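You operate a simulated robot arm through the tools that you are given. There is no shell and no other tool. Be economical: measure what you need, move in short steps, check, and stop when the job is done.

The job below is to be done with a simulated robot arm. You get a single attempt, and the scene is never put back.

TASK
Take the disc out of the tumbler and blow the dust off it in the air nest.
Fine: Open the air valve for it and shut it again; leave the lid open, and the time dial and the other discs as they are.

It is judged by the outcome, as a careful person would: the job done as asked, and still so three seconds after it is handed in. It fails if anything else is knocked over, pushed out of place, dropped, spilled or broken. A push-on lid holds only when it is set on centred and level and pressed home; a screw cap is set on level and turned clockwise until tight.

THE ROBOT
A 7-joint arm with a two-finger parallel gripper, fixed in place. Base frame: the origin is at the foot of the arm, x ahead of it, y to its left, z up; the work surface is at about z = 850. Readings come in mm, rad, newtons and seconds.
Its first joint turns from -2.897 to 2.897 rad. Payload 3.43 kg.
The tool frame sits at the grasp point between the pads (the TCP): z along the fingers, y along the line on which they close. The tips reach 34 mm beyond it. Largest opening 128 mm; finger width 24, thickness 12; the body of the gripper, 48 by 130 mm, starts 96 mm behind the TCP.
Orientation is told as [roll, pitch, yaw] about the base's x, y, z axes, in that order, counted from this pose: with the fingers straight down and closing along the base's y, the tool's x points along the base's -x, its y along +y and its z along -z.

THE INTERFACE
- The arm moves only by the tool arm_command. Its argument "plan" is a list of rows, each a list of 7 numbers: the shift along the base's x, y, z in mm, then the turn, a rotation vector about the base's x, y, z in degrees, then the finger opening in mm, from 0 to 128. In form: [[dx, dy, dz, rx, ry, rz, fingers], ...]. A call has 1 to 10 rows; each row is the pose to reach, as a shift and turn from the pose commanded when the call began. A row lasts 0.2 s, in which the tool goes at most 50 mm and 0.15 rad; a call with a longer step from one row to the next is refused whole, and so is a gripper value outside its range. Where a pose cannot be reached the arm comes as near as it can. A force on the tool above 40 N (or 10 N above the force at the start of the call, whichever is more), or a blocked arm, ends the call early, and 0.2 s more pass. The fingers move at their own pace (about 153 mm/s each) and stop on an object; they squeeze with about 30 N. The grip force told is the motor's: it shows also when the fingers shut on nothing. Time passes only in rows, and 0.2 s behind the last, so rows that repeat a pose let the fingers close. It gives the time, the measured TCP pose, the force on the tool (base axes), the opening and the grip force at its end, in the units of the frame above (readings bear some noise), with the torque about the TCP (base axes, N m) and any sound that the robot's microphone picked up.
- Cameras (640 x 400 px; columns grow to the right, rows downward): "scene" is fixed at [55.6, -509, 1598.8]; the picture's right is [0.67, -0.74, 0.00], its down [-0.50, -0.45, -0.74] and it looks along [0.55, 0.49, -0.67] (base axes); focal length 310 px, centre (320, 200). "wrist" rides on the gripper at [76, -11, -160] in the tool frame; the picture's right is [0.15, 0.99, 0.00], its down [-0.88, 0.13, -0.46] and it looks along [-0.45, 0.07, 0.89] (tool axes); focal length 234 px, centre (320, 200). There is no depth. A picture from a camera that has moved, and an enlarged one, comes with that camera's place and axes in the base frame and with its lens. The place of the scene camera against the robot may be out by one fixed shift of up to 18 mm in any direction.
- capture(camera): a new picture of that camera. No time passes.
- zoom(camera, box): a new picture of the part [left, top, right, bottom] of that camera's present view, enlarged. No time passes.
- job_done(): hands the job in; it is judged then, once.

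Go step by step. Nothing tells you positions but the pictures and the camera data: compare them with the known pose of the tool, close in by small moves and look again before you grip or let go. The budget is 120 turns and 64 pictures, counting those below and the enlarged ones. Unless the task says otherwise, let go and move clear before handing in, and close with one line.

The tools are called as a command line: name --pt "numbers of a row" for each row, then --argument value for the rest, lists and objects as JSON in quotes. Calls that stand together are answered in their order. arm_command: Moves the arm, as the interface text tells. Its arguments: {"type":"object","properties":{"plan":{"type":"array","items":{"type":"array","items":{"type":"number"}}}},"required":["plan"]} The other tools are called the same way: capture (camera) takes a picture; zoom (camera, box) takes an enlarged picture of a part of a camera's view; job_done () hands the job in.

At the start:

```text
time_s: 0.0
tcp_pos: [601.7, 101.1, 1148.0]
tool_rot: [0.0, 0.0, 0.0]
wrist_force: [0.1, 0.3, 0.4]
ft_torque: [0.03, 0.01, -0.02]
width: 128.2
grip_force: 0.0
```

scene: 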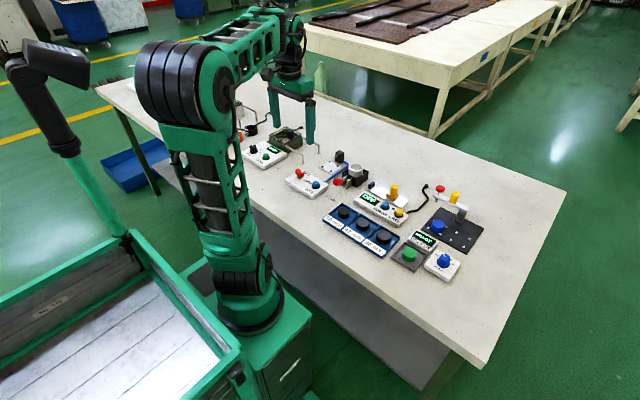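
wrist: 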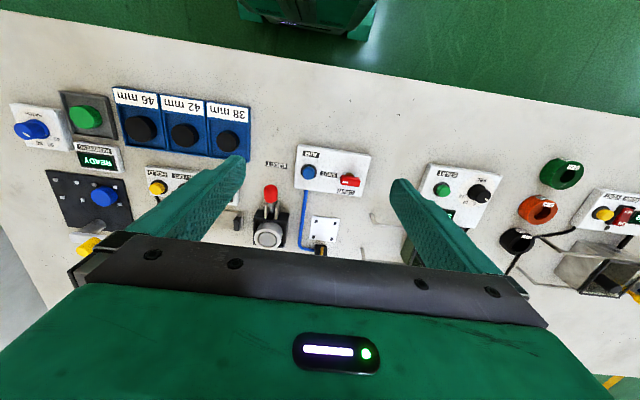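

I see a table with many small devices. I'll enlarge the pictures to identify the tumbler, air nest and valve.

zoom --camera "scene" --box '[220, 90, 380, 190]'

zoom --camera "scene" --box '[310, 150, 490, 285]'

zoom --camera "wrist" --box '[220, 120, 420, 270]'

zoom --camera "wrist" --box '[400, 130, 640, 320]'

```text
4.00 times, centred on (300, 140) of scene
camera zoom: at [55.6, -509.0, 1598.8], right [0.67, -0.74, 0.0], down [-0.5, -0.45, -0.74], along [0.55, 0.49, -0.67], focal length 1240 px, centre (400, 440)
```

zoom: 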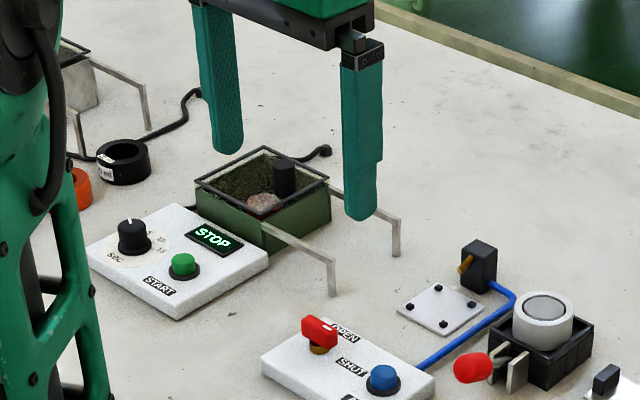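

```text
2.96 times, centred on (400, 218) of scene
camera zoom: at [55.6, -509.0, 1598.8], right [0.67, -0.74, 0.0], down [-0.5, -0.45, -0.74], along [0.55, 0.49, -0.67], focal length 919 px, centre (83, 148)
```

zoom: 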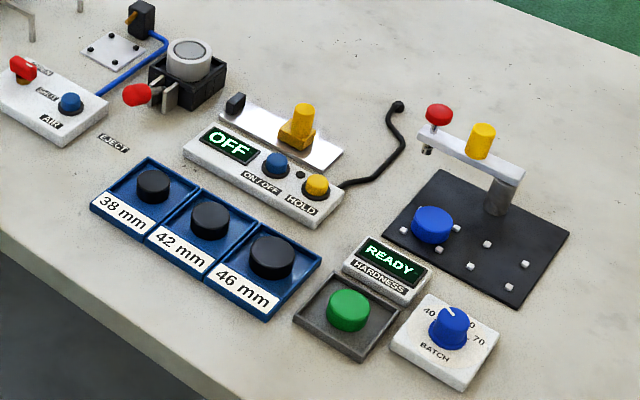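

```text
2.67 times, centred on (320, 195) of wrist
camera zoom: at [526.1, 90.2, 1307.9], right [-0.15, 0.99, 0.0], down [0.88, 0.13, 0.46], along [0.45, 0.07, -0.89], focal length 624 px, centre (320, 213)
```

zoom: 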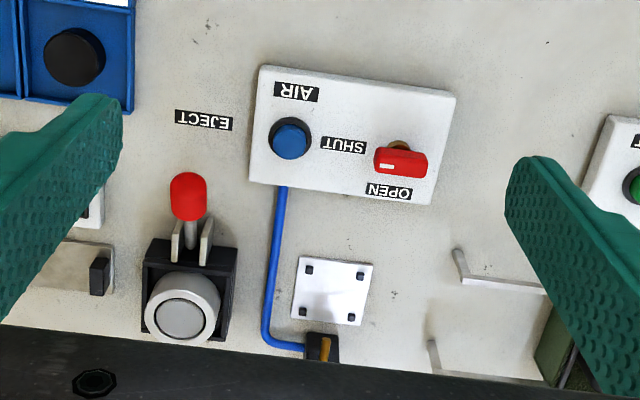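

```text
2.11 times, centred on (520, 225) of wrist
camera zoom: at [526.1, 90.2, 1307.9], right [-0.15, 0.99, 0.0], down [0.88, 0.13, 0.46], along [0.45, 0.07, -0.89], focal length 493 px, centre (-101, 147)
```

zoom: 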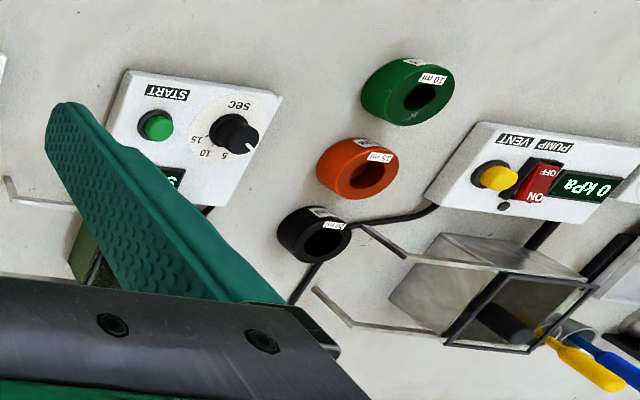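

The tumbler is the green box near (805, 360), the nest is the white plate with four pegs near (835, 147), and the valve is the red lever on the AIR panel. I'll move over the tumbler to look inside.

arm_command --pt "15 45 0 0 0 0 128" --pt "30 90 0 0 0 0 128" --pt "45 135 0 0 0 0 128" --pt "60 180 0 0 0 0 128" --pt "70 225 0 0 0 0 128" --pt "80 255 0 0 0 0 128" --pt "80 255 0 0 0 0 128"

capture --camera "wrist"

```text
time_s: 1.6
tcp_pos: [666.1, 352.4, 1156.4]
tool_rot: [0.002, -0.011, -0.002]
wrist_force: [0.0, 0.2, -0.4]
ft_torque: [-0.05, 0.0, 0.0]
width: 128.2
grip_force: 0.0
```

```text
57 pictures are left
camera wrist: at [589.5, 341.2, 1314.3], right [-0.15, 0.99, 0.0], down [0.88, 0.13, 0.47], along [0.46, 0.07, -0.88], focal length 234 px, centre (320, 200)
```

wrist: 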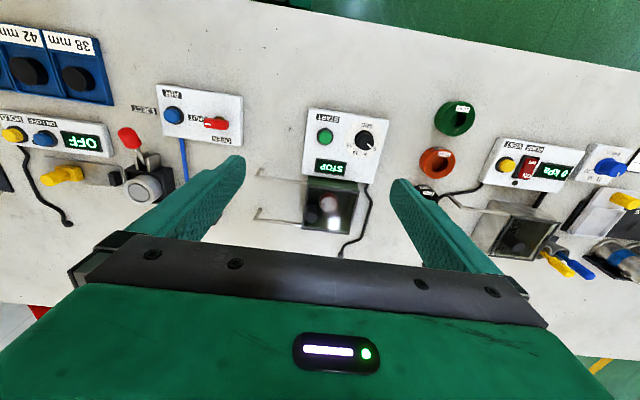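

zoom --camera "wrist" --box '[240, 100, 400, 260]'

```text
2.50 times, centred on (320, 180) of wrist
camera zoom: at [589.5, 341.2, 1314.3], right [-0.15, 0.99, 0.0], down [0.88, 0.13, 0.47], along [0.46, 0.07, -0.88], focal length 585 px, centre (320, 250)
```

zoom: 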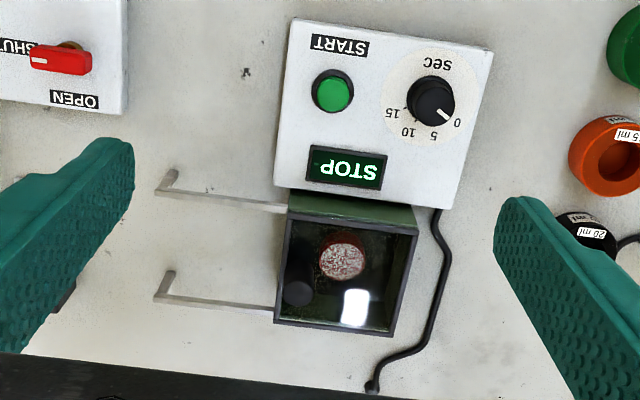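

The tumbler appears to be covered by a glass slide lid on rails with a black knob. I'll look from the other side closely.

zoom --camera "scene" --box '[255, 115, 335, 165]'

arm_command --pt "0 -15 -40 0 0 0 128" --pt "5 -30 -80 0 0 0 128" --pt "20 -30 -120 0 0 0 128" --pt "20 -30 -120 0 0 0 128"

zoom --camera "wrist" --box '[220, 120, 420, 260]'

```text
8.00 times, centred on (295, 140) of scene
camera zoom: at [55.6, -509.0, 1598.8], right [0.67, -0.74, 0.0], down [-0.5, -0.45, -0.74], along [0.55, 0.49, -0.67], focal length 2481 px, centre (520, 680)
```

zoom: 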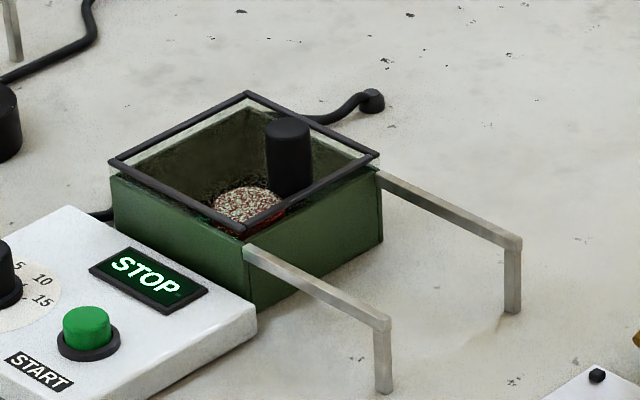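

```text
time_s: 2.6
tcp_pos: [683.7, 323.9, 1035.2]
tool_rot: [-0.001, -0.013, -0.003]
wrist_force: [-0.1, -0.5, -0.3]
ft_torque: [-0.01, 0.01, 0.0]
width: 128.0
grip_force: 0.0
```

```text
2.86 times, centred on (320, 190) of wrist
camera zoom: at [608.2, 312.4, 1194.9], right [-0.15, 0.99, 0.0], down [0.88, 0.13, 0.47], along [0.46, 0.07, -0.88], focal length 669 px, centre (320, 229)
```

zoom: 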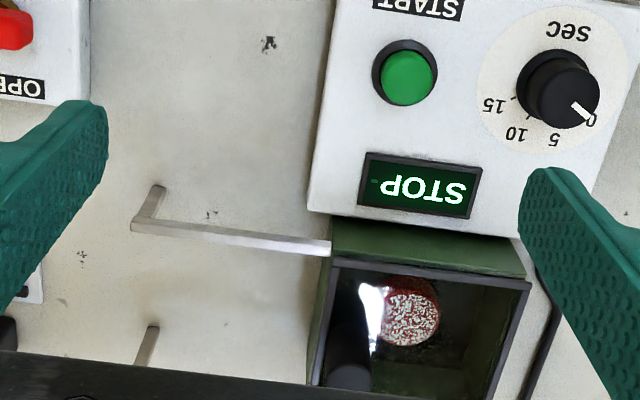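

The glass lid (frame x 776–877, y 345–448, top ≈ z 905) has a knob near (828, 360, 932) and slides on rails toward −y. First I check whether the arm lags behind its commands.

arm_command --pt "0 0 0 0 0 0 70" --pt "0 0 0 0 0 0 70"

```text
time_s: 3.2
tcp_pos: [684.9, 323.6, 1034.7]
tool_rot: [0.001, -0.013, 0.0]
wrist_force: [-0.8, -0.2, 0.7]
ft_torque: [0.0, -0.02, -0.03]
width: 70.1
grip_force: 0.0
```

arm_command --pt "40 10 -10 0 0 0 60" --pt "80 20 -20 0 0 0 60" --pt "120 30 -30 0 0 0 60" --pt "143 36 -35 0 0 0 60" --pt "143 36 -35 0 0 0 60"

capture --camera "wrist"

zoom --camera "scene" --box '[245, 90, 345, 170]'

```text
time_s: 4.4
tcp_pos: [830.9, 359.7, 1001.2]
tool_rot: [0.001, -0.013, 0.0]
wrist_force: [0.0, 0.1, 0.3]
ft_torque: [-0.03, 0.03, -0.01]
width: 59.9
grip_force: 0.1
```

```text
53 pictures are left
camera wrist: at [754.0, 348.1, 1159.4], right [-0.15, 0.99, 0.0], down [0.88, 0.13, 0.47], along [0.46, 0.07, -0.88], focal length 234 px, centre (320, 200)
```

wrist: 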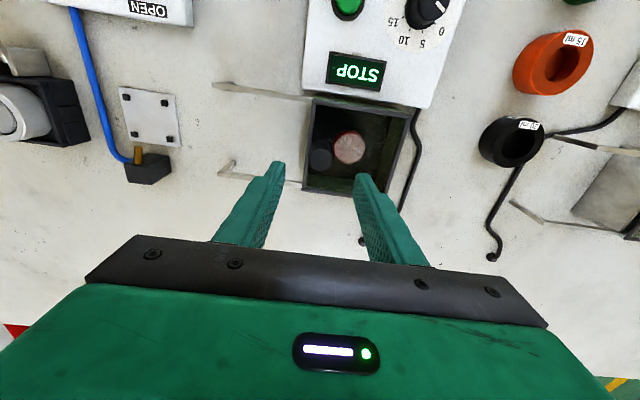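

```text
5.00 times, centred on (295, 130) of scene
camera zoom: at [55.6, -509.0, 1598.8], right [0.67, -0.74, 0.0], down [-0.5, -0.45, -0.74], along [0.55, 0.49, -0.67], focal length 1551 px, centre (445, 550)
```

zoom: 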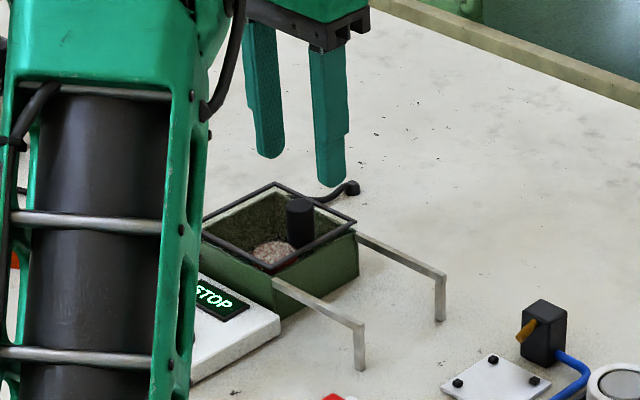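

The knob seems about (820, 359), with its top near z 940 and glass near 903. I'll go down around it, keeping the tips above the glass.

arm_command --pt "-10 -1 -20 0 0 0 60" --pt "-10 -1 -40 0 0 0 60" --pt "-10 -1 -40 0 0 0 60"

zoom --camera "wrist" --box '[240, 100, 400, 220]'

zoom --camera "scene" --box '[255, 95, 335, 165]'

```text
time_s: 5.2
tcp_pos: [820.3, 360.8, 959.4]
tool_rot: [-0.001, -0.011, 0.0]
wrist_force: [0.5, -0.7, 0.8]
ft_torque: [0.0, 0.0, 0.01]
width: 59.9
grip_force: 0.0
```

```text
3.33 times, centred on (320, 160) of wrist
camera zoom: at [743.0, 349.5, 1118.2], right [-0.15, 0.99, 0.0], down [0.88, 0.13, 0.47], along [0.46, 0.07, -0.88], focal length 781 px, centre (320, 333)
```

zoom: 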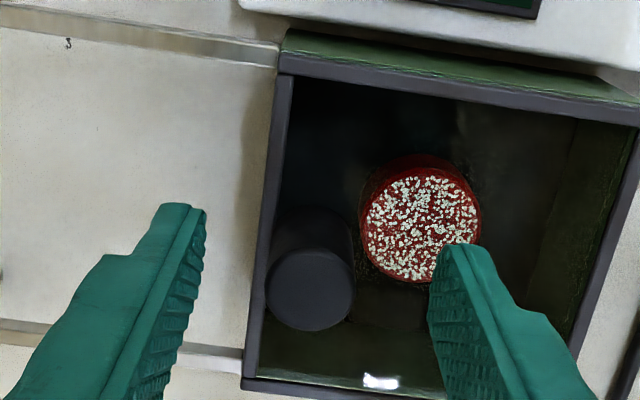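

```text
5.71 times, centred on (295, 130) of scene
camera zoom: at [55.6, -509.0, 1598.8], right [0.67, -0.74, 0.0], down [-0.5, -0.45, -0.74], along [0.55, 0.49, -0.67], focal length 1772 px, centre (463, 600)
```

zoom: 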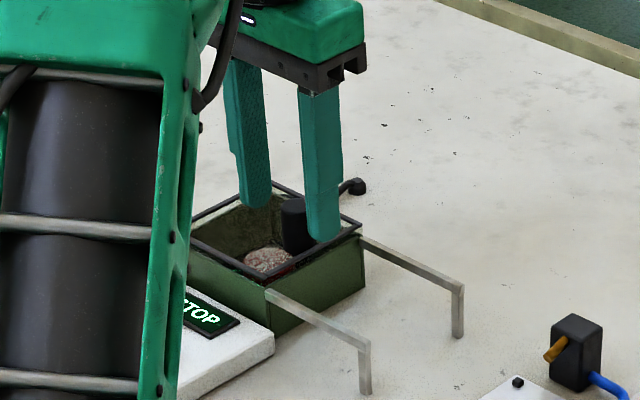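

arm_command --pt "4 -1 -8 0 0 0 60" --pt "4 -1 -8 0 0 0 40" --pt "4 -1 -8 0 0 0 15" --pt "4 -1 -8 0 0 0 15"

zoom --camera "wrist" --box '[240, 100, 400, 220]'

```text
time_s: 6.2
tcp_pos: [822.2, 359.1, 951.5]
tool_rot: [-0.002, -0.009, -0.001]
wrist_force: [-1.8, -8.2, 0.2]
ft_torque: [0.18, 0.11, -0.02]
width: 23.6
grip_force: 44.6
```

```text
3.33 times, centred on (320, 160) of wrist
camera zoom: at [746.4, 347.8, 1110.6], right [-0.14, 0.99, 0.0], down [0.88, 0.13, 0.47], along [0.46, 0.07, -0.89], focal length 781 px, centre (320, 333)
```

zoom: 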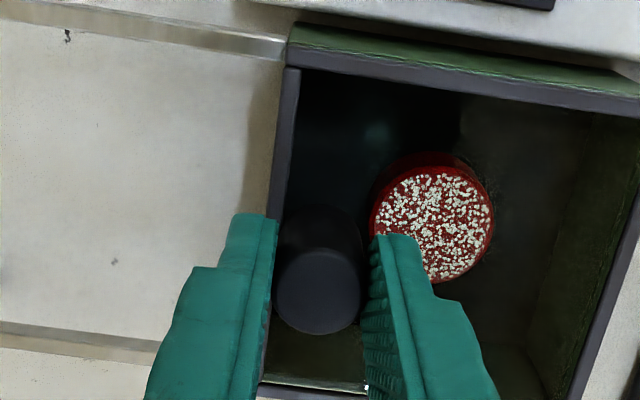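

The knob is gripped (24 mm). I'll slide the lid toward −y in short steps.

arm_command --pt "0 -8 0 0 0 0 15" --pt "0 -16 0 0 0 0 15" --pt "0 -24 0 0 0 0 15"

zoom --camera "wrist" --box '[220, 80, 420, 220]'

```text
time_s: 7.0
tcp_pos: [823.0, 335.9, 951.8]
tool_rot: [-0.001, -0.014, -0.002]
wrist_force: [5.3, -0.6, 1.1]
ft_torque: [-0.51, -0.42, -0.08]
width: 23.5
grip_force: 45.0
```

```text
2.86 times, centred on (320, 150) of wrist
camera zoom: at [746.2, 324.2, 1110.5], right [-0.14, 0.99, 0.0], down [0.88, 0.13, 0.47], along [0.46, 0.07, -0.88], focal length 669 px, centre (320, 343)
```

zoom: 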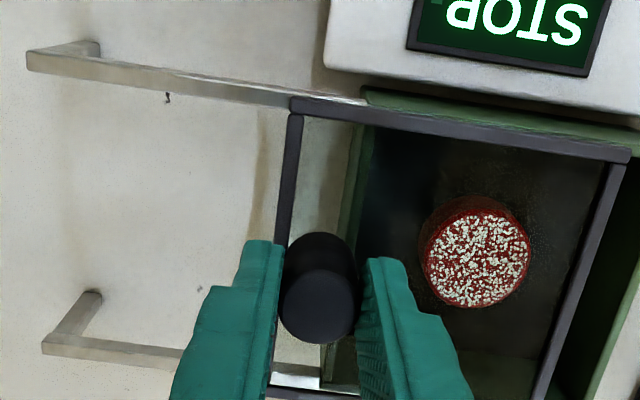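

The lid slides on its rails as expected. I continue.

arm_command --pt "0 -12 0 0 0 0 15" --pt "0 -24 0 0 0 0 15" --pt "0 -36 0 0 0 0 15" --pt "0 -48 0 0 0 0 15" --pt "0 -60 0 0 0 0 15" --pt "0 -68 0 0 0 0 15" --pt "0 -74 0 0 0 0 15" --pt "0 -74 0 0 0 0 15"

zoom --camera "wrist" --box '[220, 80, 420, 220]'

zoom --camera "scene" --box '[255, 95, 335, 165]'

```text
time_s: 8.8
tcp_pos: [823.0, 262.8, 951.6]
tool_rot: [0.001, -0.011, 0.0]
wrist_force: [6.3, -2.2, 4.0]
ft_torque: [-0.47, 0.82, -0.06]
width: 23.5
grip_force: 44.9
```

```text
2.86 times, centred on (320, 150) of wrist
camera zoom: at [746.2, 250.7, 1110.6], right [-0.14, 0.99, 0.0], down [0.88, 0.13, 0.47], along [0.46, 0.07, -0.88], focal length 669 px, centre (320, 343)
```

zoom: 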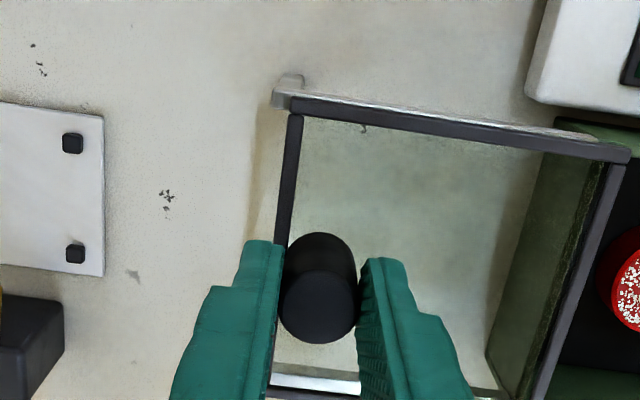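

```text
5.71 times, centred on (295, 130) of scene
camera zoom: at [55.6, -509.0, 1598.8], right [0.67, -0.74, 0.0], down [-0.5, -0.45, -0.74], along [0.55, 0.49, -0.67], focal length 1772 px, centre (463, 600)
```

zoom: 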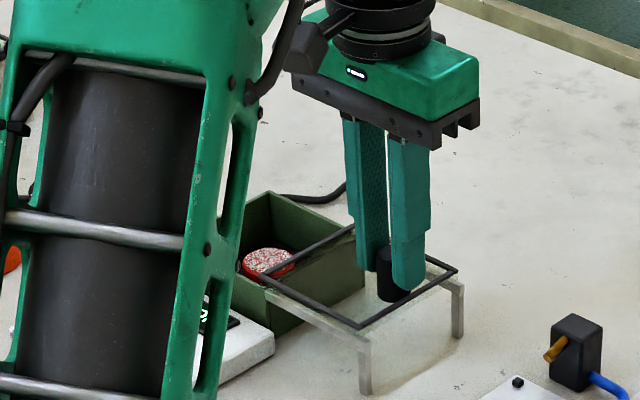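

The lid is essentially fully back (about 97 mm). I release the knob, rise, and look into the tumbler.

arm_command --pt "0 0 0 0 0 0 60" --pt "0 0 0 0 0 0 60" --pt "0 0 40 0 0 0 60" --pt "0 25 80 0 0 0 60" --pt "-30 60 90 0 0 0 60" --pt "-60 100 90 0 0 0 60" --pt "-70 130 90 0 0 0 60" --pt "-70 130 90 0 0 0 60"

zoom --camera "wrist" --box '[220, 100, 420, 240]'

capture --camera "wrist"

```text
time_s: 10.6
tcp_pos: [752.2, 394.3, 1042.1]
tool_rot: [0.0, -0.012, 0.001]
wrist_force: [-0.8, -0.4, -0.8]
ft_torque: [0.02, 0.01, 0.0]
width: 60.1
grip_force: 0.0
```

```text
2.86 times, centred on (320, 170) of wrist
camera zoom: at [674.9, 383.8, 1200.3], right [-0.15, 0.99, 0.0], down [0.88, 0.13, 0.47], along [0.46, 0.07, -0.88], focal length 669 px, centre (320, 286)
```

zoom: 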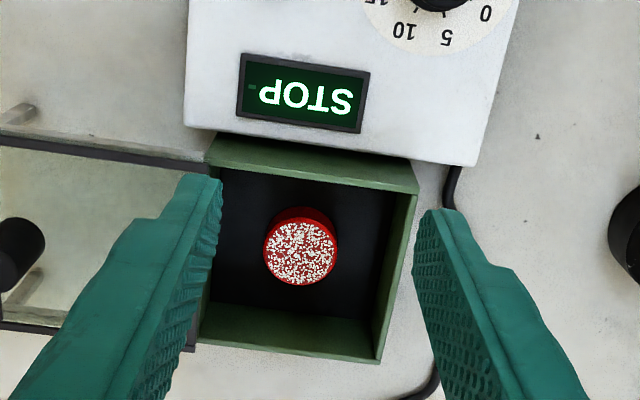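

```text
44 pictures are left
camera wrist: at [674.9, 383.8, 1200.3], right [-0.15, 0.99, 0.0], down [0.88, 0.13, 0.47], along [0.46, 0.07, -0.88], focal length 234 px, centre (320, 200)
```

wrist: 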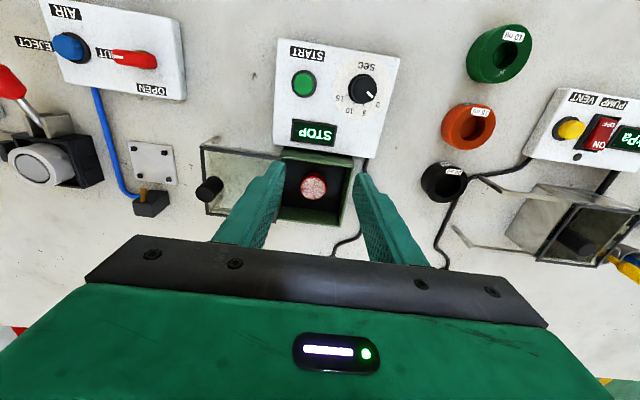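

The tumbler is open; the disc is about 40 mm wide at (826, 397). I position above it and check.

arm_command --pt "40 2 -30 0 0 0 52" --pt "73 2 -60 0 0 0 52" --pt "73 2 -90 0 0 0 52" --pt "73 2 -90 0 0 0 52"

zoom --camera "wrist" --box '[240, 100, 400, 220]'

zoom --camera "scene" --box '[245, 95, 325, 165]'

```text
time_s: 11.6
tcp_pos: [822.3, 395.9, 950.6]
tool_rot: [0.0, -0.012, -0.001]
wrist_force: [-0.1, 0.6, 0.7]
ft_torque: [0.0, 0.0, 0.02]
width: 51.8
grip_force: 0.1
```

```text
3.33 times, centred on (320, 160) of wrist
camera zoom: at [746.1, 384.3, 1110.3], right [-0.15, 0.99, 0.0], down [0.88, 0.13, 0.47], along [0.46, 0.07, -0.88], focal length 781 px, centre (320, 333)
```

zoom: 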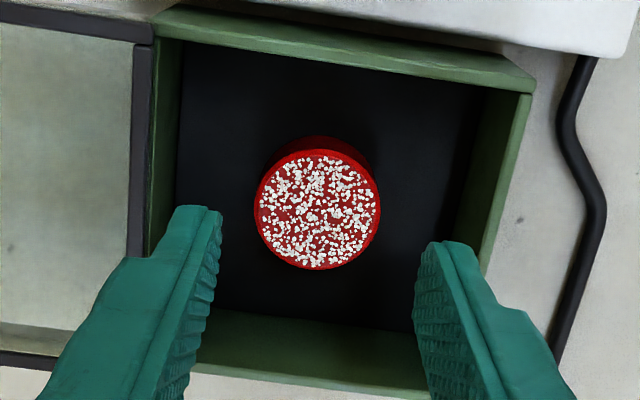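

```text
5.71 times, centred on (285, 130) of scene
camera zoom: at [55.6, -509.0, 1598.8], right [0.67, -0.74, 0.0], down [-0.5, -0.45, -0.74], along [0.55, 0.49, -0.67], focal length 1772 px, centre (520, 600)
```

zoom: 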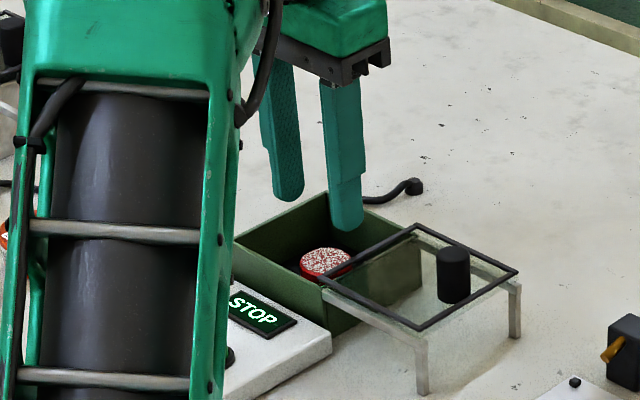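

arm_command --pt "3 0 -15 0 0 0 52" --pt "3 0 -30 0 0 0 52" --pt "3 0 -40 0 0 0 52" --pt "3 0 -48 0 0 0 52" --pt "3 0 -48 0 0 0 52"

zoom --camera "wrist" --box '[240, 100, 400, 220]'

zoom --camera "scene" --box '[245, 95, 325, 165]'

```text
time_s: 12.8
tcp_pos: [830.6, 394.5, 903.3]
tool_rot: [-0.001, -0.012, 0.001]
wrist_force: [0.0, -0.3, 0.1]
ft_torque: [0.01, 0.01, 0.01]
width: 51.8
grip_force: 0.0
```

```text
3.33 times, centred on (320, 160) of wrist
camera zoom: at [753.9, 383.4, 1062.0], right [-0.15, 0.99, 0.0], down [0.88, 0.13, 0.47], along [0.46, 0.07, -0.88], focal length 781 px, centre (320, 333)
```

zoom: 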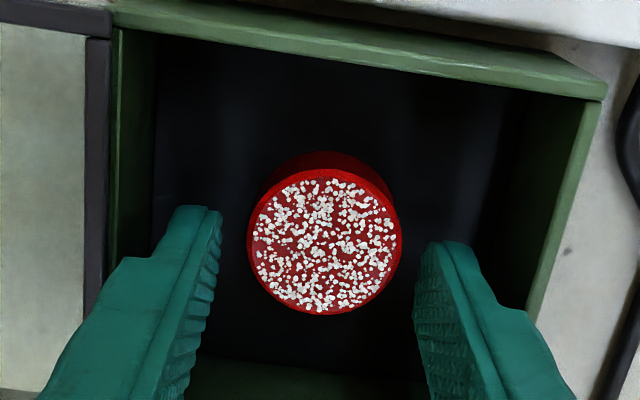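

```text
5.71 times, centred on (285, 130) of scene
camera zoom: at [55.6, -509.0, 1598.8], right [0.67, -0.74, 0.0], down [-0.5, -0.45, -0.74], along [0.55, 0.49, -0.67], focal length 1772 px, centre (520, 600)
```

zoom: 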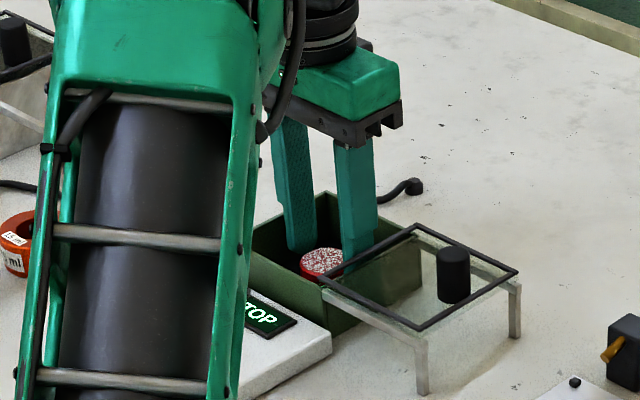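

arm_command --pt "-6 1 -5 0 0 0 52" --pt "-6 1 -5 0 0 0 52" --pt "-6 1 -5 0 0 0 30" --pt "-6 1 -5 0 0 0 30" --pt "-6 1 -5 0 0 0 30"

zoom --camera "wrist" --box '[240, 100, 400, 220]'

```text
time_s: 14.0
tcp_pos: [823.5, 394.6, 900.5]
tool_rot: [0.0, -0.014, 0.0]
wrist_force: [0.5, 0.7, 0.5]
ft_torque: [-0.02, -0.02, 0.01]
width: 37.9
grip_force: 29.8
```

```text
3.33 times, centred on (320, 160) of wrist
camera zoom: at [747.2, 384.1, 1058.3], right [-0.15, 0.99, 0.0], down [0.88, 0.13, 0.47], along [0.46, 0.07, -0.88], focal length 781 px, centre (320, 333)
```

zoom: 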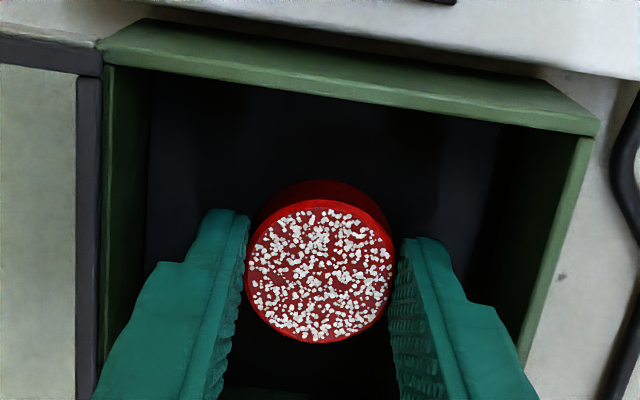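

The disc is gripped (38 mm). I lift straight up and check that it holds.

arm_command --pt "0 0 15 0 0 0 30" --pt "0 0 40 0 0 0 30" --pt "0 0 70 0 0 0 30" --pt "0 0 100 0 0 0 30" --pt "0 0 120 0 0 0 30" --pt "0 0 120 0 0 0 30"

arm_command --pt "-10 -35 0 0 0 0 30" --pt "-20 -70 0 0 0 0 30" --pt "-30 -110 0 0 0 0 30" --pt "-40 -150 0 0 0 0 30" --pt "-50 -190 0 0 0 0 30" --pt "-60 -225 0 0 0 0 30" --pt "-70 -245 0 0 0 0 30" --pt "-70 -245 0 0 0 0 30"

capture --camera "wrist"

zoom --camera "wrist" --box '[220, 80, 420, 220]'

zoom --camera "scene" --box '[265, 115, 385, 205]'

```text
time_s: 15.4
tcp_pos: [824.5, 394.3, 1018.9]
tool_rot: [0.0, -0.013, 0.001]
wrist_force: [-0.4, -0.7, 0.2]
ft_torque: [-0.01, 0.0, 0.02]
width: 29.8
grip_force: 0.0
```

```text
time_s: 17.2
tcp_pos: [752.5, 147.0, 1017.3]
tool_rot: [0.001, -0.012, 0.0]
wrist_force: [0.6, -0.1, 0.5]
ft_torque: [-0.02, -0.01, 0.02]
width: 29.8
grip_force: 0.1
```

```text
38 pictures are left
camera wrist: at [675.6, 135.2, 1176.9], right [-0.15, 0.99, 0.0], down [0.88, 0.13, 0.47], along [0.46, 0.07, -0.88], focal length 234 px, centre (320, 200)
```

wrist: 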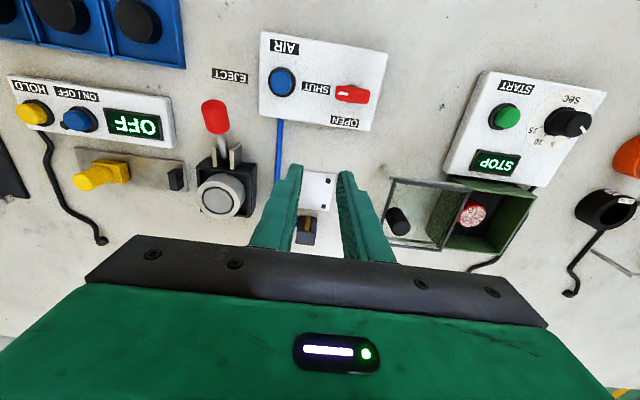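

```text
2.86 times, centred on (320, 150) of wrist
camera zoom: at [675.6, 135.2, 1176.9], right [-0.15, 0.99, 0.0], down [0.88, 0.13, 0.47], along [0.46, 0.07, -0.88], focal length 669 px, centre (320, 343)
```

zoom: 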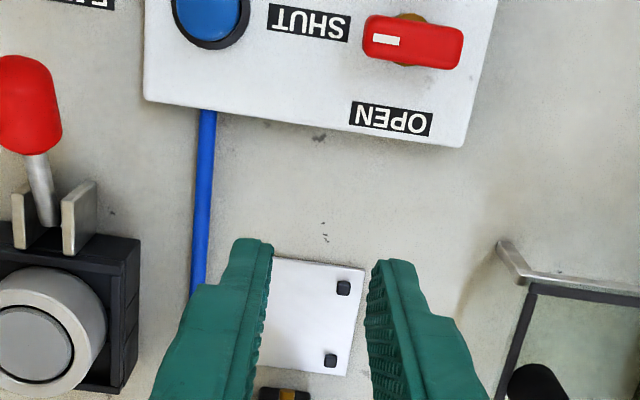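

```text
4.44 times, centred on (325, 160) of scene
camera zoom: at [55.6, -509.0, 1598.8], right [0.67, -0.74, 0.0], down [-0.5, -0.45, -0.74], along [0.55, 0.49, -0.67], focal length 1378 px, centre (298, 378)
```

zoom: 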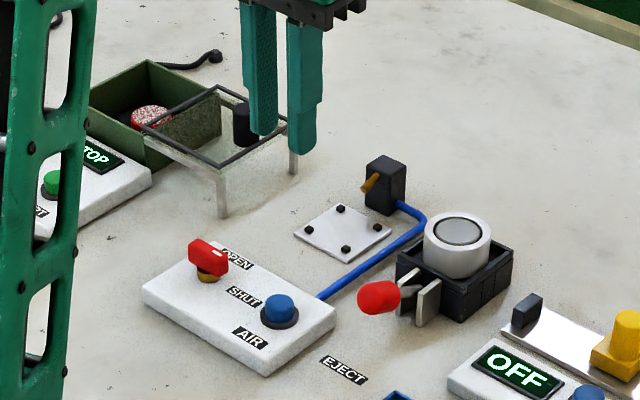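

The disc slipped out on the lift and stayed in the tumbler, so I need a deeper grip. I also noted the nest at about (832, 146) and the valve marker pointing to SHUT; going back over the tumbler.

arm_command --pt "10 35 0 0 0 0 52" --pt "20 70 0 0 0 0 52" --pt "30 110 0 0 0 0 52" --pt "40 150 0 0 0 0 52" --pt "50 190 0 0 0 0 52" --pt "60 225 0 0 0 0 52" --pt "70 249 0 0 0 0 52" --pt "70 249 -30 0 0 0 52" --pt "70 249 -66 0 0 0 52" --pt "70 249 -66 0 0 0 52"

zoom --camera "wrist" --box '[240, 100, 400, 220]'

```text
time_s: 19.4
tcp_pos: [822.6, 400.2, 953.3]
tool_rot: [-0.001, -0.012, -0.002]
wrist_force: [-1.2, 0.1, -0.4]
ft_torque: [-0.01, 0.02, -0.01]
width: 52.0
grip_force: 0.0
```

```text
3.33 times, centred on (320, 160) of wrist
camera zoom: at [744.5, 389.7, 1113.0], right [-0.15, 0.99, 0.0], down [0.88, 0.13, 0.47], along [0.46, 0.07, -0.88], focal length 781 px, centre (320, 333)
```

zoom: 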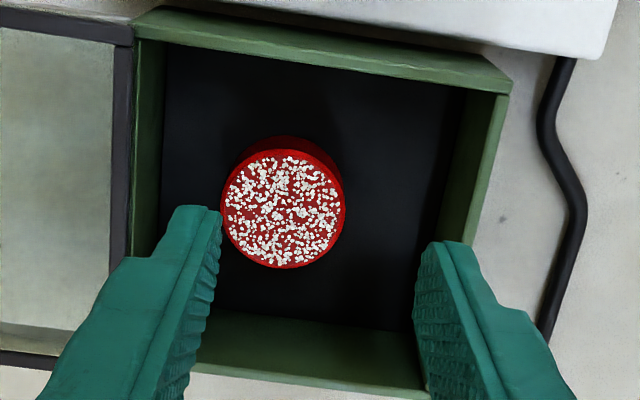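

The disc now sits at about (825, 391). I centre on it with a smaller opening and go down in small steps to near the floor.

arm_command --pt "3 -8 0 0 0 0 48" --pt "3 -8 -20 0 0 0 48" --pt "3 -8 -40 0 0 0 48" --pt "3 -8 -48 0 0 0 48" --pt "3 -8 -52 0 0 0 48" --pt "3 -8 -52 0 0 0 48"

zoom --camera "wrist" --box '[240, 100, 400, 220]'

```text
time_s: 20.8
tcp_pos: [825.8, 392.6, 901.3]
tool_rot: [-0.001, -0.012, 0.0]
wrist_force: [-0.3, 1.0, -0.8]
ft_torque: [-0.05, -0.02, 0.05]
width: 47.9
grip_force: 0.0
```

```text
3.33 times, centred on (320, 160) of wrist
camera zoom: at [749.2, 380.8, 1060.5], right [-0.15, 0.99, 0.0], down [0.88, 0.13, 0.47], along [0.46, 0.07, -0.88], focal length 781 px, centre (320, 333)
```

zoom: 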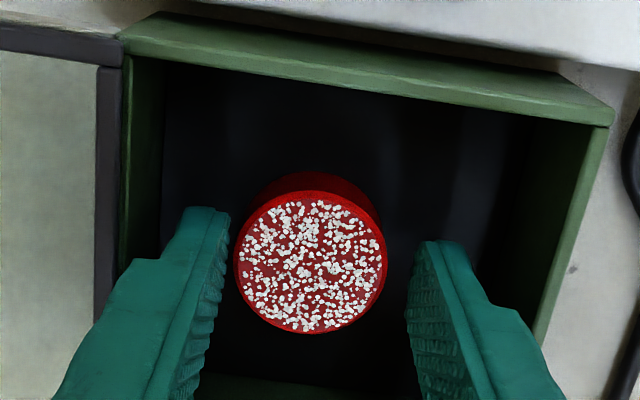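

arm_command --pt "0 -1 -3 0 0 0 48" --pt "0 -1 -6 0 0 0 48" --pt "0 -1 -9 0 0 0 48"

```text
time_s: 21.6
tcp_pos: [825.9, 390.2, 892.8]
tool_rot: [-0.001, -0.011, 0.001]
wrist_force: [-0.6, -0.3, -0.1]
ft_torque: [-0.04, -0.01, 0.01]
width: 48.0
grip_force: 0.0
```

arm_command --pt "0 0 -2 0 0 0 48" --pt "0 0 -2 0 0 0 34" --pt "0 0 -2 0 0 0 25" --pt "0 0 -2 0 0 0 25" --pt "0 0 -2 0 0 0 25"

arm_command --pt "0 0 3 0 0 0 25" --pt "0 0 8 0 0 0 25" --pt "0 0 14 0 0 0 25" --pt "0 0 20 0 0 0 25"

zoom --camera "wrist" --box '[240, 100, 400, 220]'

```text
time_s: 22.8
tcp_pos: [826.1, 389.7, 890.4]
tool_rot: [-0.001, -0.012, 0.001]
wrist_force: [-0.2, 0.6, -0.4]
ft_torque: [0.02, -0.01, 0.04]
width: 37.7
grip_force: 30.4
```

```text
time_s: 23.8
tcp_pos: [827.9, 390.2, 909.3]
tool_rot: [0.0, -0.012, -0.002]
wrist_force: [0.2, 0.4, -0.4]
ft_torque: [-0.02, 0.03, -0.02]
width: 38.2
grip_force: 30.0
```

```text
3.33 times, centred on (320, 160) of wrist
camera zoom: at [749.9, 379.2, 1068.8], right [-0.15, 0.99, 0.0], down [0.88, 0.13, 0.47], along [0.46, 0.07, -0.88], focal length 781 px, centre (320, 333)
```

zoom: 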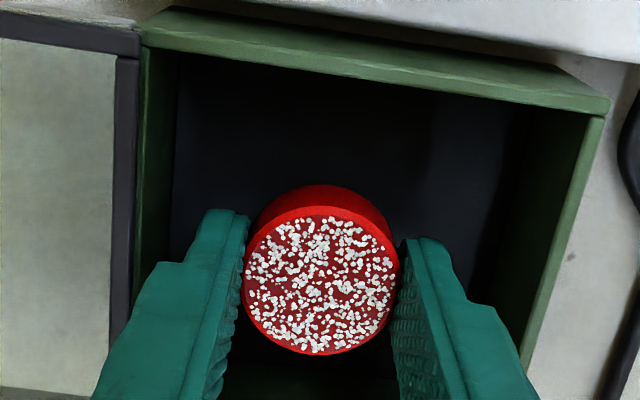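

The disc is rising with the fingers. I continue slowly.

arm_command --pt "0 0 8 0 0 0 25" --pt "0 0 16 0 0 0 25" --pt "0 0 26 0 0 0 25" --pt "0 0 36 0 0 0 25" --pt "0 0 48 0 0 0 25" --pt "0 0 60 0 0 0 25" --pt "0 0 75 0 0 0 25" --pt "0 0 90 0 0 0 25" --pt "0 0 90 0 0 0 25"

zoom --camera "wrist" --box '[240, 100, 400, 220]'

```text
time_s: 25.8
tcp_pos: [826.4, 391.4, 1001.3]
tool_rot: [0.0, -0.012, -0.001]
wrist_force: [0.3, 0.0, 0.0]
ft_torque: [0.02, 0.01, 0.01]
width: 37.9
grip_force: 29.9
```

```text
3.33 times, centred on (320, 160) of wrist
camera zoom: at [749.7, 380.2, 1160.1], right [-0.15, 0.99, 0.0], down [0.88, 0.13, 0.47], along [0.46, 0.07, -0.88], focal length 781 px, centre (320, 333)
```

zoom: 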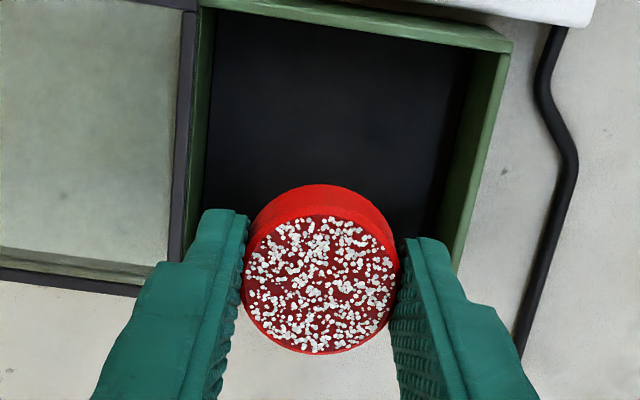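

The disc is held securely. I carry it toward the nest, stopping short to look.

arm_command --pt "-6 -30 0 0 0 0 25" --pt "-12 -60 0 0 0 0 25" --pt "-18 -90 0 0 0 0 25" --pt "-24 -120 0 0 0 0 25" --pt "-30 -150 0 0 0 0 25" --pt "-36 -180 0 0 0 0 25" --pt "-42 -210 0 0 0 0 25" --pt "-50 -235 0 0 0 0 25" --pt "-56 -245 0 0 0 0 25" --pt "-56 -245 0 0 0 0 25"

zoom --camera "wrist" --box '[230, 80, 430, 220]'

zoom --camera "scene" --box '[265, 115, 385, 205]'

```text
time_s: 28.0
tcp_pos: [769.7, 144.2, 1001.9]
tool_rot: [0.0, -0.013, 0.001]
wrist_force: [-1.0, -0.1, 0.5]
ft_torque: [0.03, -0.02, -0.02]
width: 38.3
grip_force: 29.9
```

```text
2.86 times, centred on (330, 150) of wrist
camera zoom: at [693.0, 132.8, 1160.3], right [-0.15, 0.99, 0.0], down [0.88, 0.13, 0.47], along [0.46, 0.07, -0.88], focal length 669 px, centre (291, 343)
```

zoom: 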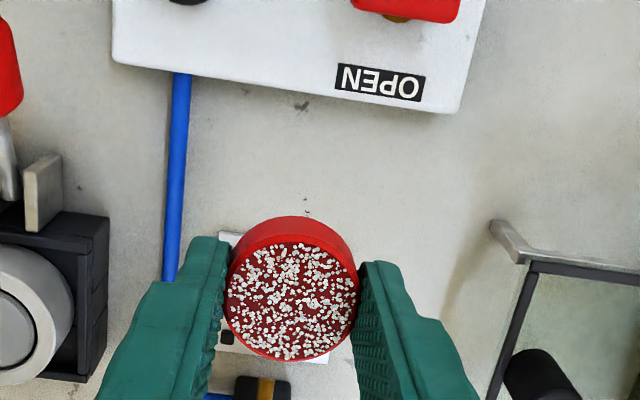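

```text
4.44 times, centred on (325, 160) of scene
camera zoom: at [55.6, -509.0, 1598.8], right [0.67, -0.74, 0.0], down [-0.5, -0.45, -0.74], along [0.55, 0.49, -0.67], focal length 1378 px, centre (298, 378)
```

zoom: 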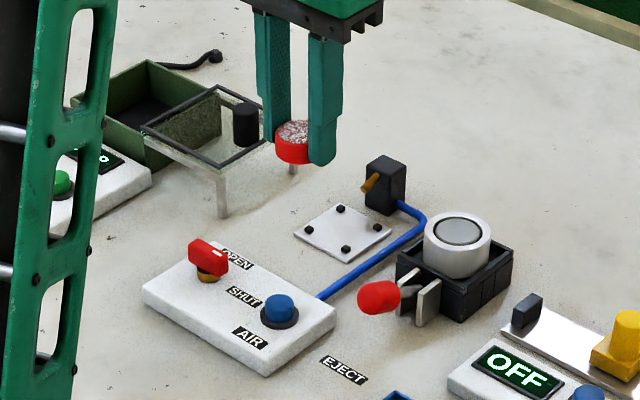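

Nest centre by wrist view is (832, 146), with far pegs at (853, 124) and (853, 168). I move over it and lower part of the way.

arm_command --pt "25 1 -10 0 0 0 25" --pt "50 2 -20 0 0 0 25" --pt "62 2 -40 0 0 0 25" --pt "62 2 -65 0 0 0 25" --pt "62 2 -85 0 0 0 25" --pt "62 2 -85 0 0 0 25"

zoom --camera "wrist" --box '[240, 100, 400, 220]'

zoom --camera "scene" --box '[300, 135, 370, 185]'

```text
time_s: 29.4
tcp_pos: [832.2, 145.1, 916.6]
tool_rot: [0.0, -0.012, 0.001]
wrist_force: [-0.3, -0.2, 0.0]
ft_torque: [0.02, 0.01, -0.01]
width: 37.9
grip_force: 30.0
```

```text
3.33 times, centred on (320, 160) of wrist
camera zoom: at [755.4, 135.9, 1075.8], right [-0.15, 0.99, 0.0], down [0.88, 0.13, 0.47], along [0.46, 0.07, -0.88], focal length 781 px, centre (320, 333)
```

zoom: 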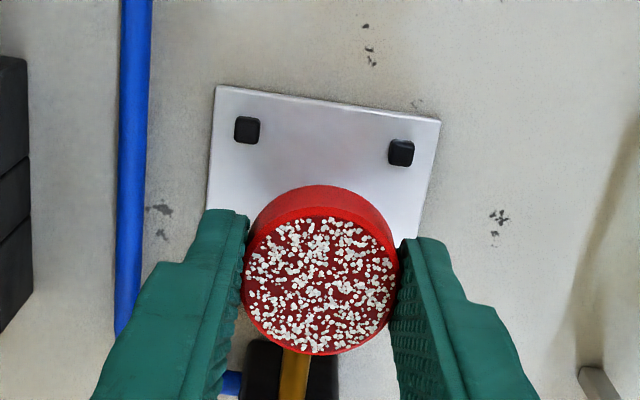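

```text
8.00 times, centred on (335, 160) of scene
camera zoom: at [55.6, -509.0, 1598.8], right [0.67, -0.74, 0.0], down [-0.5, -0.45, -0.74], along [0.55, 0.49, -0.67], focal length 2481 px, centre (200, 520)
```

zoom: 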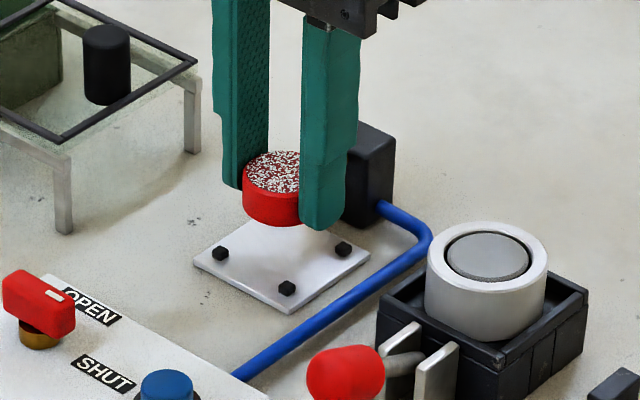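

The disc is centred over the nest (centre about (831, 145.5)). I lower in small steps to find contact.

arm_command --pt "-1 0 -8 0 0 0 25" --pt "-1 0 -15 0 0 0 25" --pt "-1 0 -19 0 0 0 25" --pt "-1 0 -21 0 0 0 25" --pt "-1 0 -21 0 0 0 25"

zoom --camera "scene" --box '[300, 135, 370, 185]'

zoom --camera "wrist" --box '[240, 100, 400, 220]'

```text
time_s: 30.6
tcp_pos: [830.4, 146.4, 894.0]
tool_rot: [0.0, -0.013, -0.001]
wrist_force: [0.1, 0.3, -0.5]
ft_torque: [-0.01, 0.01, 0.03]
width: 38.2
grip_force: 30.4
```

```text
8.00 times, centred on (335, 160) of scene
camera zoom: at [55.6, -509.0, 1598.8], right [0.67, -0.74, 0.0], down [-0.5, -0.45, -0.74], along [0.55, 0.49, -0.67], focal length 2481 px, centre (200, 520)
```

zoom: 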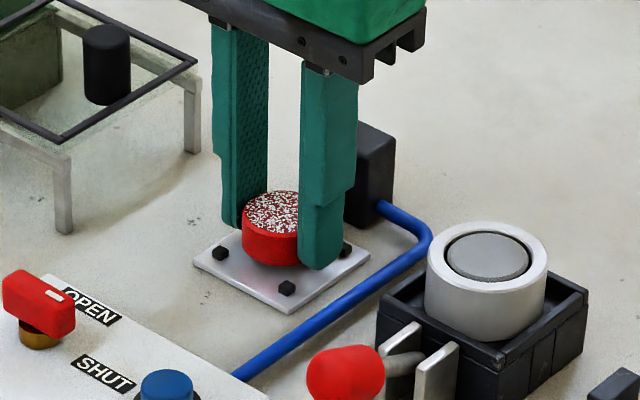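

```text
3.33 times, centred on (320, 160) of wrist
camera zoom: at [754.6, 135.3, 1052.9], right [-0.15, 0.99, 0.0], down [0.88, 0.13, 0.47], along [0.46, 0.07, -0.88], focal length 781 px, centre (320, 333)
```

zoom: 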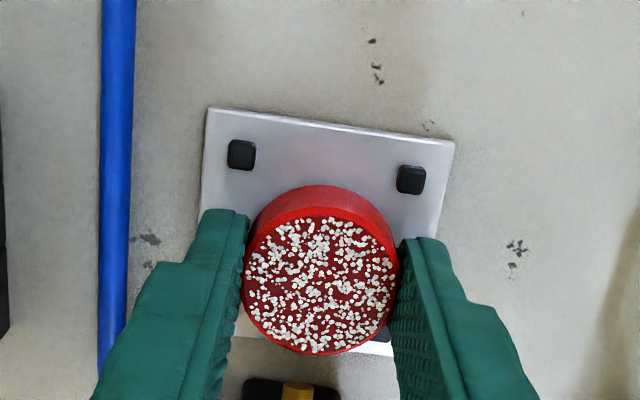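

arm_command --pt "0 0 -1.5 0 0 0 25" --pt "0 0 -3 0 0 0 25" --pt "0 0 -4.5 0 0 0 25"

```text
time_s: 31.4
tcp_pos: [832.2, 146.8, 891.2]
tool_rot: [0.0, -0.013, 0.0]
wrist_force: [-0.2, 0.4, -0.6]
ft_torque: [0.02, -0.02, -0.03]
width: 38.0
grip_force: 29.9
```

arm_command --pt "0 0 -1.5 0 0 0 25" --pt "0 0 -3 0 0 0 25" --pt "0 0 -3 0 0 0 25"

zoom --camera "scene" --box '[310, 145, 360, 180]'

```text
time_s: 32.2
tcp_pos: [831.3, 146.9, 887.7]
tool_rot: [-0.001, -0.014, -0.002]
wrist_force: [-1.6, -0.5, 21.3]
ft_torque: [-0.33, 0.15, 0.07]
width: 38.1
grip_force: 30.2
```

```text
11.43 times, centred on (335, 162) of scene
camera zoom: at [55.6, -509.0, 1598.8], right [0.67, -0.74, 0.0], down [-0.5, -0.45, -0.74], along [0.55, 0.49, -0.67], focal length 3544 px, centre (149, 629)
```

zoom: 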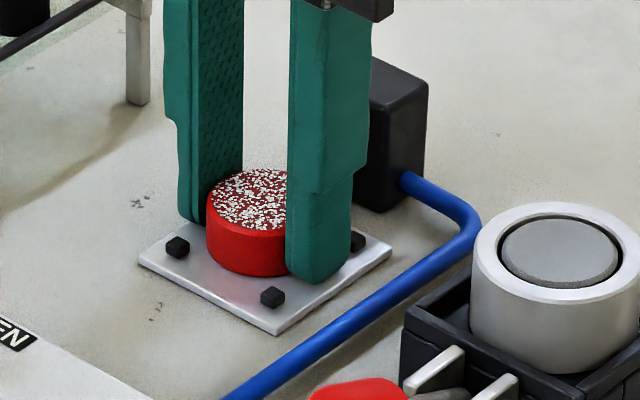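

Contact is felt, so the disc is seated. I ease up, open narrowly and rise.

arm_command --pt "0 0 1.5 0 0 0 25" --pt "0 0 1.5 0 0 0 46" --pt "0 0 1.5 0 0 0 46" --pt "0 0 20 0 0 0 46" --pt "0 0 50 0 0 0 46" --pt "0 0 90 0 0 0 46" --pt "-40 0 100 0 0 0 46" --pt "-80 0 100 0 0 0 46" --pt "-80 0 100 0 0 0 46"

capture --camera "wrist"

zoom --camera "scene" --box '[270, 135, 370, 205]'

```text
time_s: 34.2
tcp_pos: [748.7, 146.1, 987.0]
tool_rot: [0.0, -0.014, 0.0]
wrist_force: [-0.2, -0.1, 0.2]
ft_torque: [-0.01, 0.03, 0.04]
width: 45.9
grip_force: 0.2
```

```text
24 pictures are left
camera wrist: at [673.0, 134.9, 1146.4], right [-0.15, 0.99, 0.0], down [0.88, 0.13, 0.47], along [0.46, 0.07, -0.88], focal length 234 px, centre (320, 200)
```

wrist: 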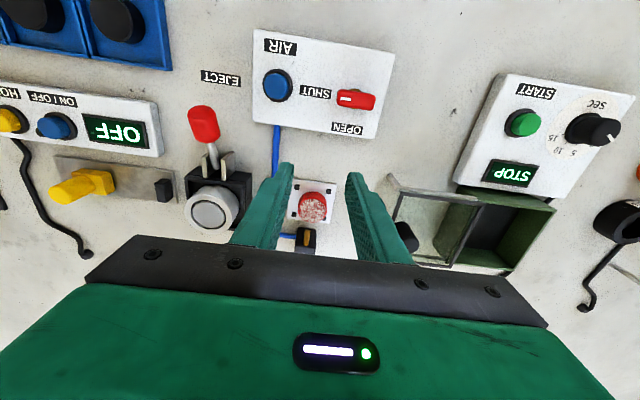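

```text
5.71 times, centred on (320, 170) of scene
camera zoom: at [55.6, -509.0, 1598.8], right [0.67, -0.74, 0.0], down [-0.5, -0.45, -0.74], along [0.55, 0.49, -0.67], focal length 1772 px, centre (320, 371)
```

zoom: 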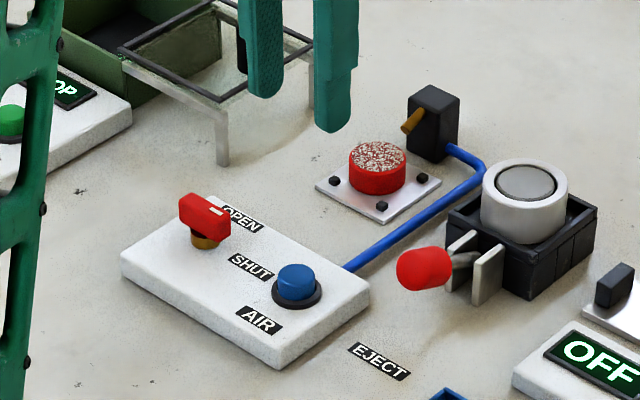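

The disc sits in the nest. Next is the valve lever at about (687, 174, top ≈ 890), lying along y; I turn the gripper −90° so it closes along x over it.

arm_command --pt "-6 3 3 0 0 -8.5 46" --pt "-12 6 6 0 0 -17 46" --pt "-18 9 9 0 0 -25.5 46" --pt "-24 12 12 0 0 -34 46" --pt "-30 15 13 0 0 -42.5 46" --pt "-36 18 13 0 0 -51 46" --pt "-42 21 13 0 0 -59.5 46" --pt "-50 24 13 0 0 -68 46" --pt "-56 26 13 0 0 -76.5 46" --pt "-62 28 13 0 0 -85 46"

arm_command --pt "0 0 0 0 0 -5 46" --pt "0 0 0 0 0 -5 46"

capture --camera "wrist"

```text
time_s: 36.4
tcp_pos: [689.9, 174.2, 1000.5]
tool_rot: [0.0, -0.013, -1.488]
wrist_force: [-0.3, 0.5, 0.7]
ft_torque: [0.02, -0.01, 0.0]
width: 46.1
grip_force: 0.1
```

```text
time_s: 37.0
tcp_pos: [689.2, 174.4, 999.6]
tool_rot: [-0.003, -0.015, -1.572]
wrist_force: [-0.6, 0.0, 0.4]
ft_torque: [0.02, 0.01, -0.02]
width: 46.0
grip_force: 0.0
```

```text
22 pictures are left
camera wrist: at [679.8, 252.7, 1158.5], right [0.99, 0.14, 0.0], down [0.13, -0.87, 0.47], along [0.07, -0.46, -0.88], focal length 234 px, centre (320, 200)
```

wrist: 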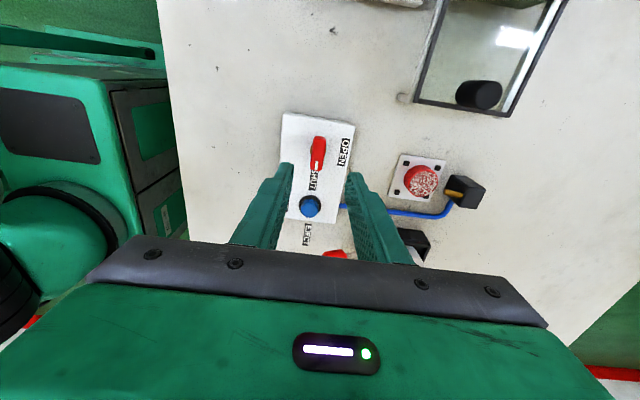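

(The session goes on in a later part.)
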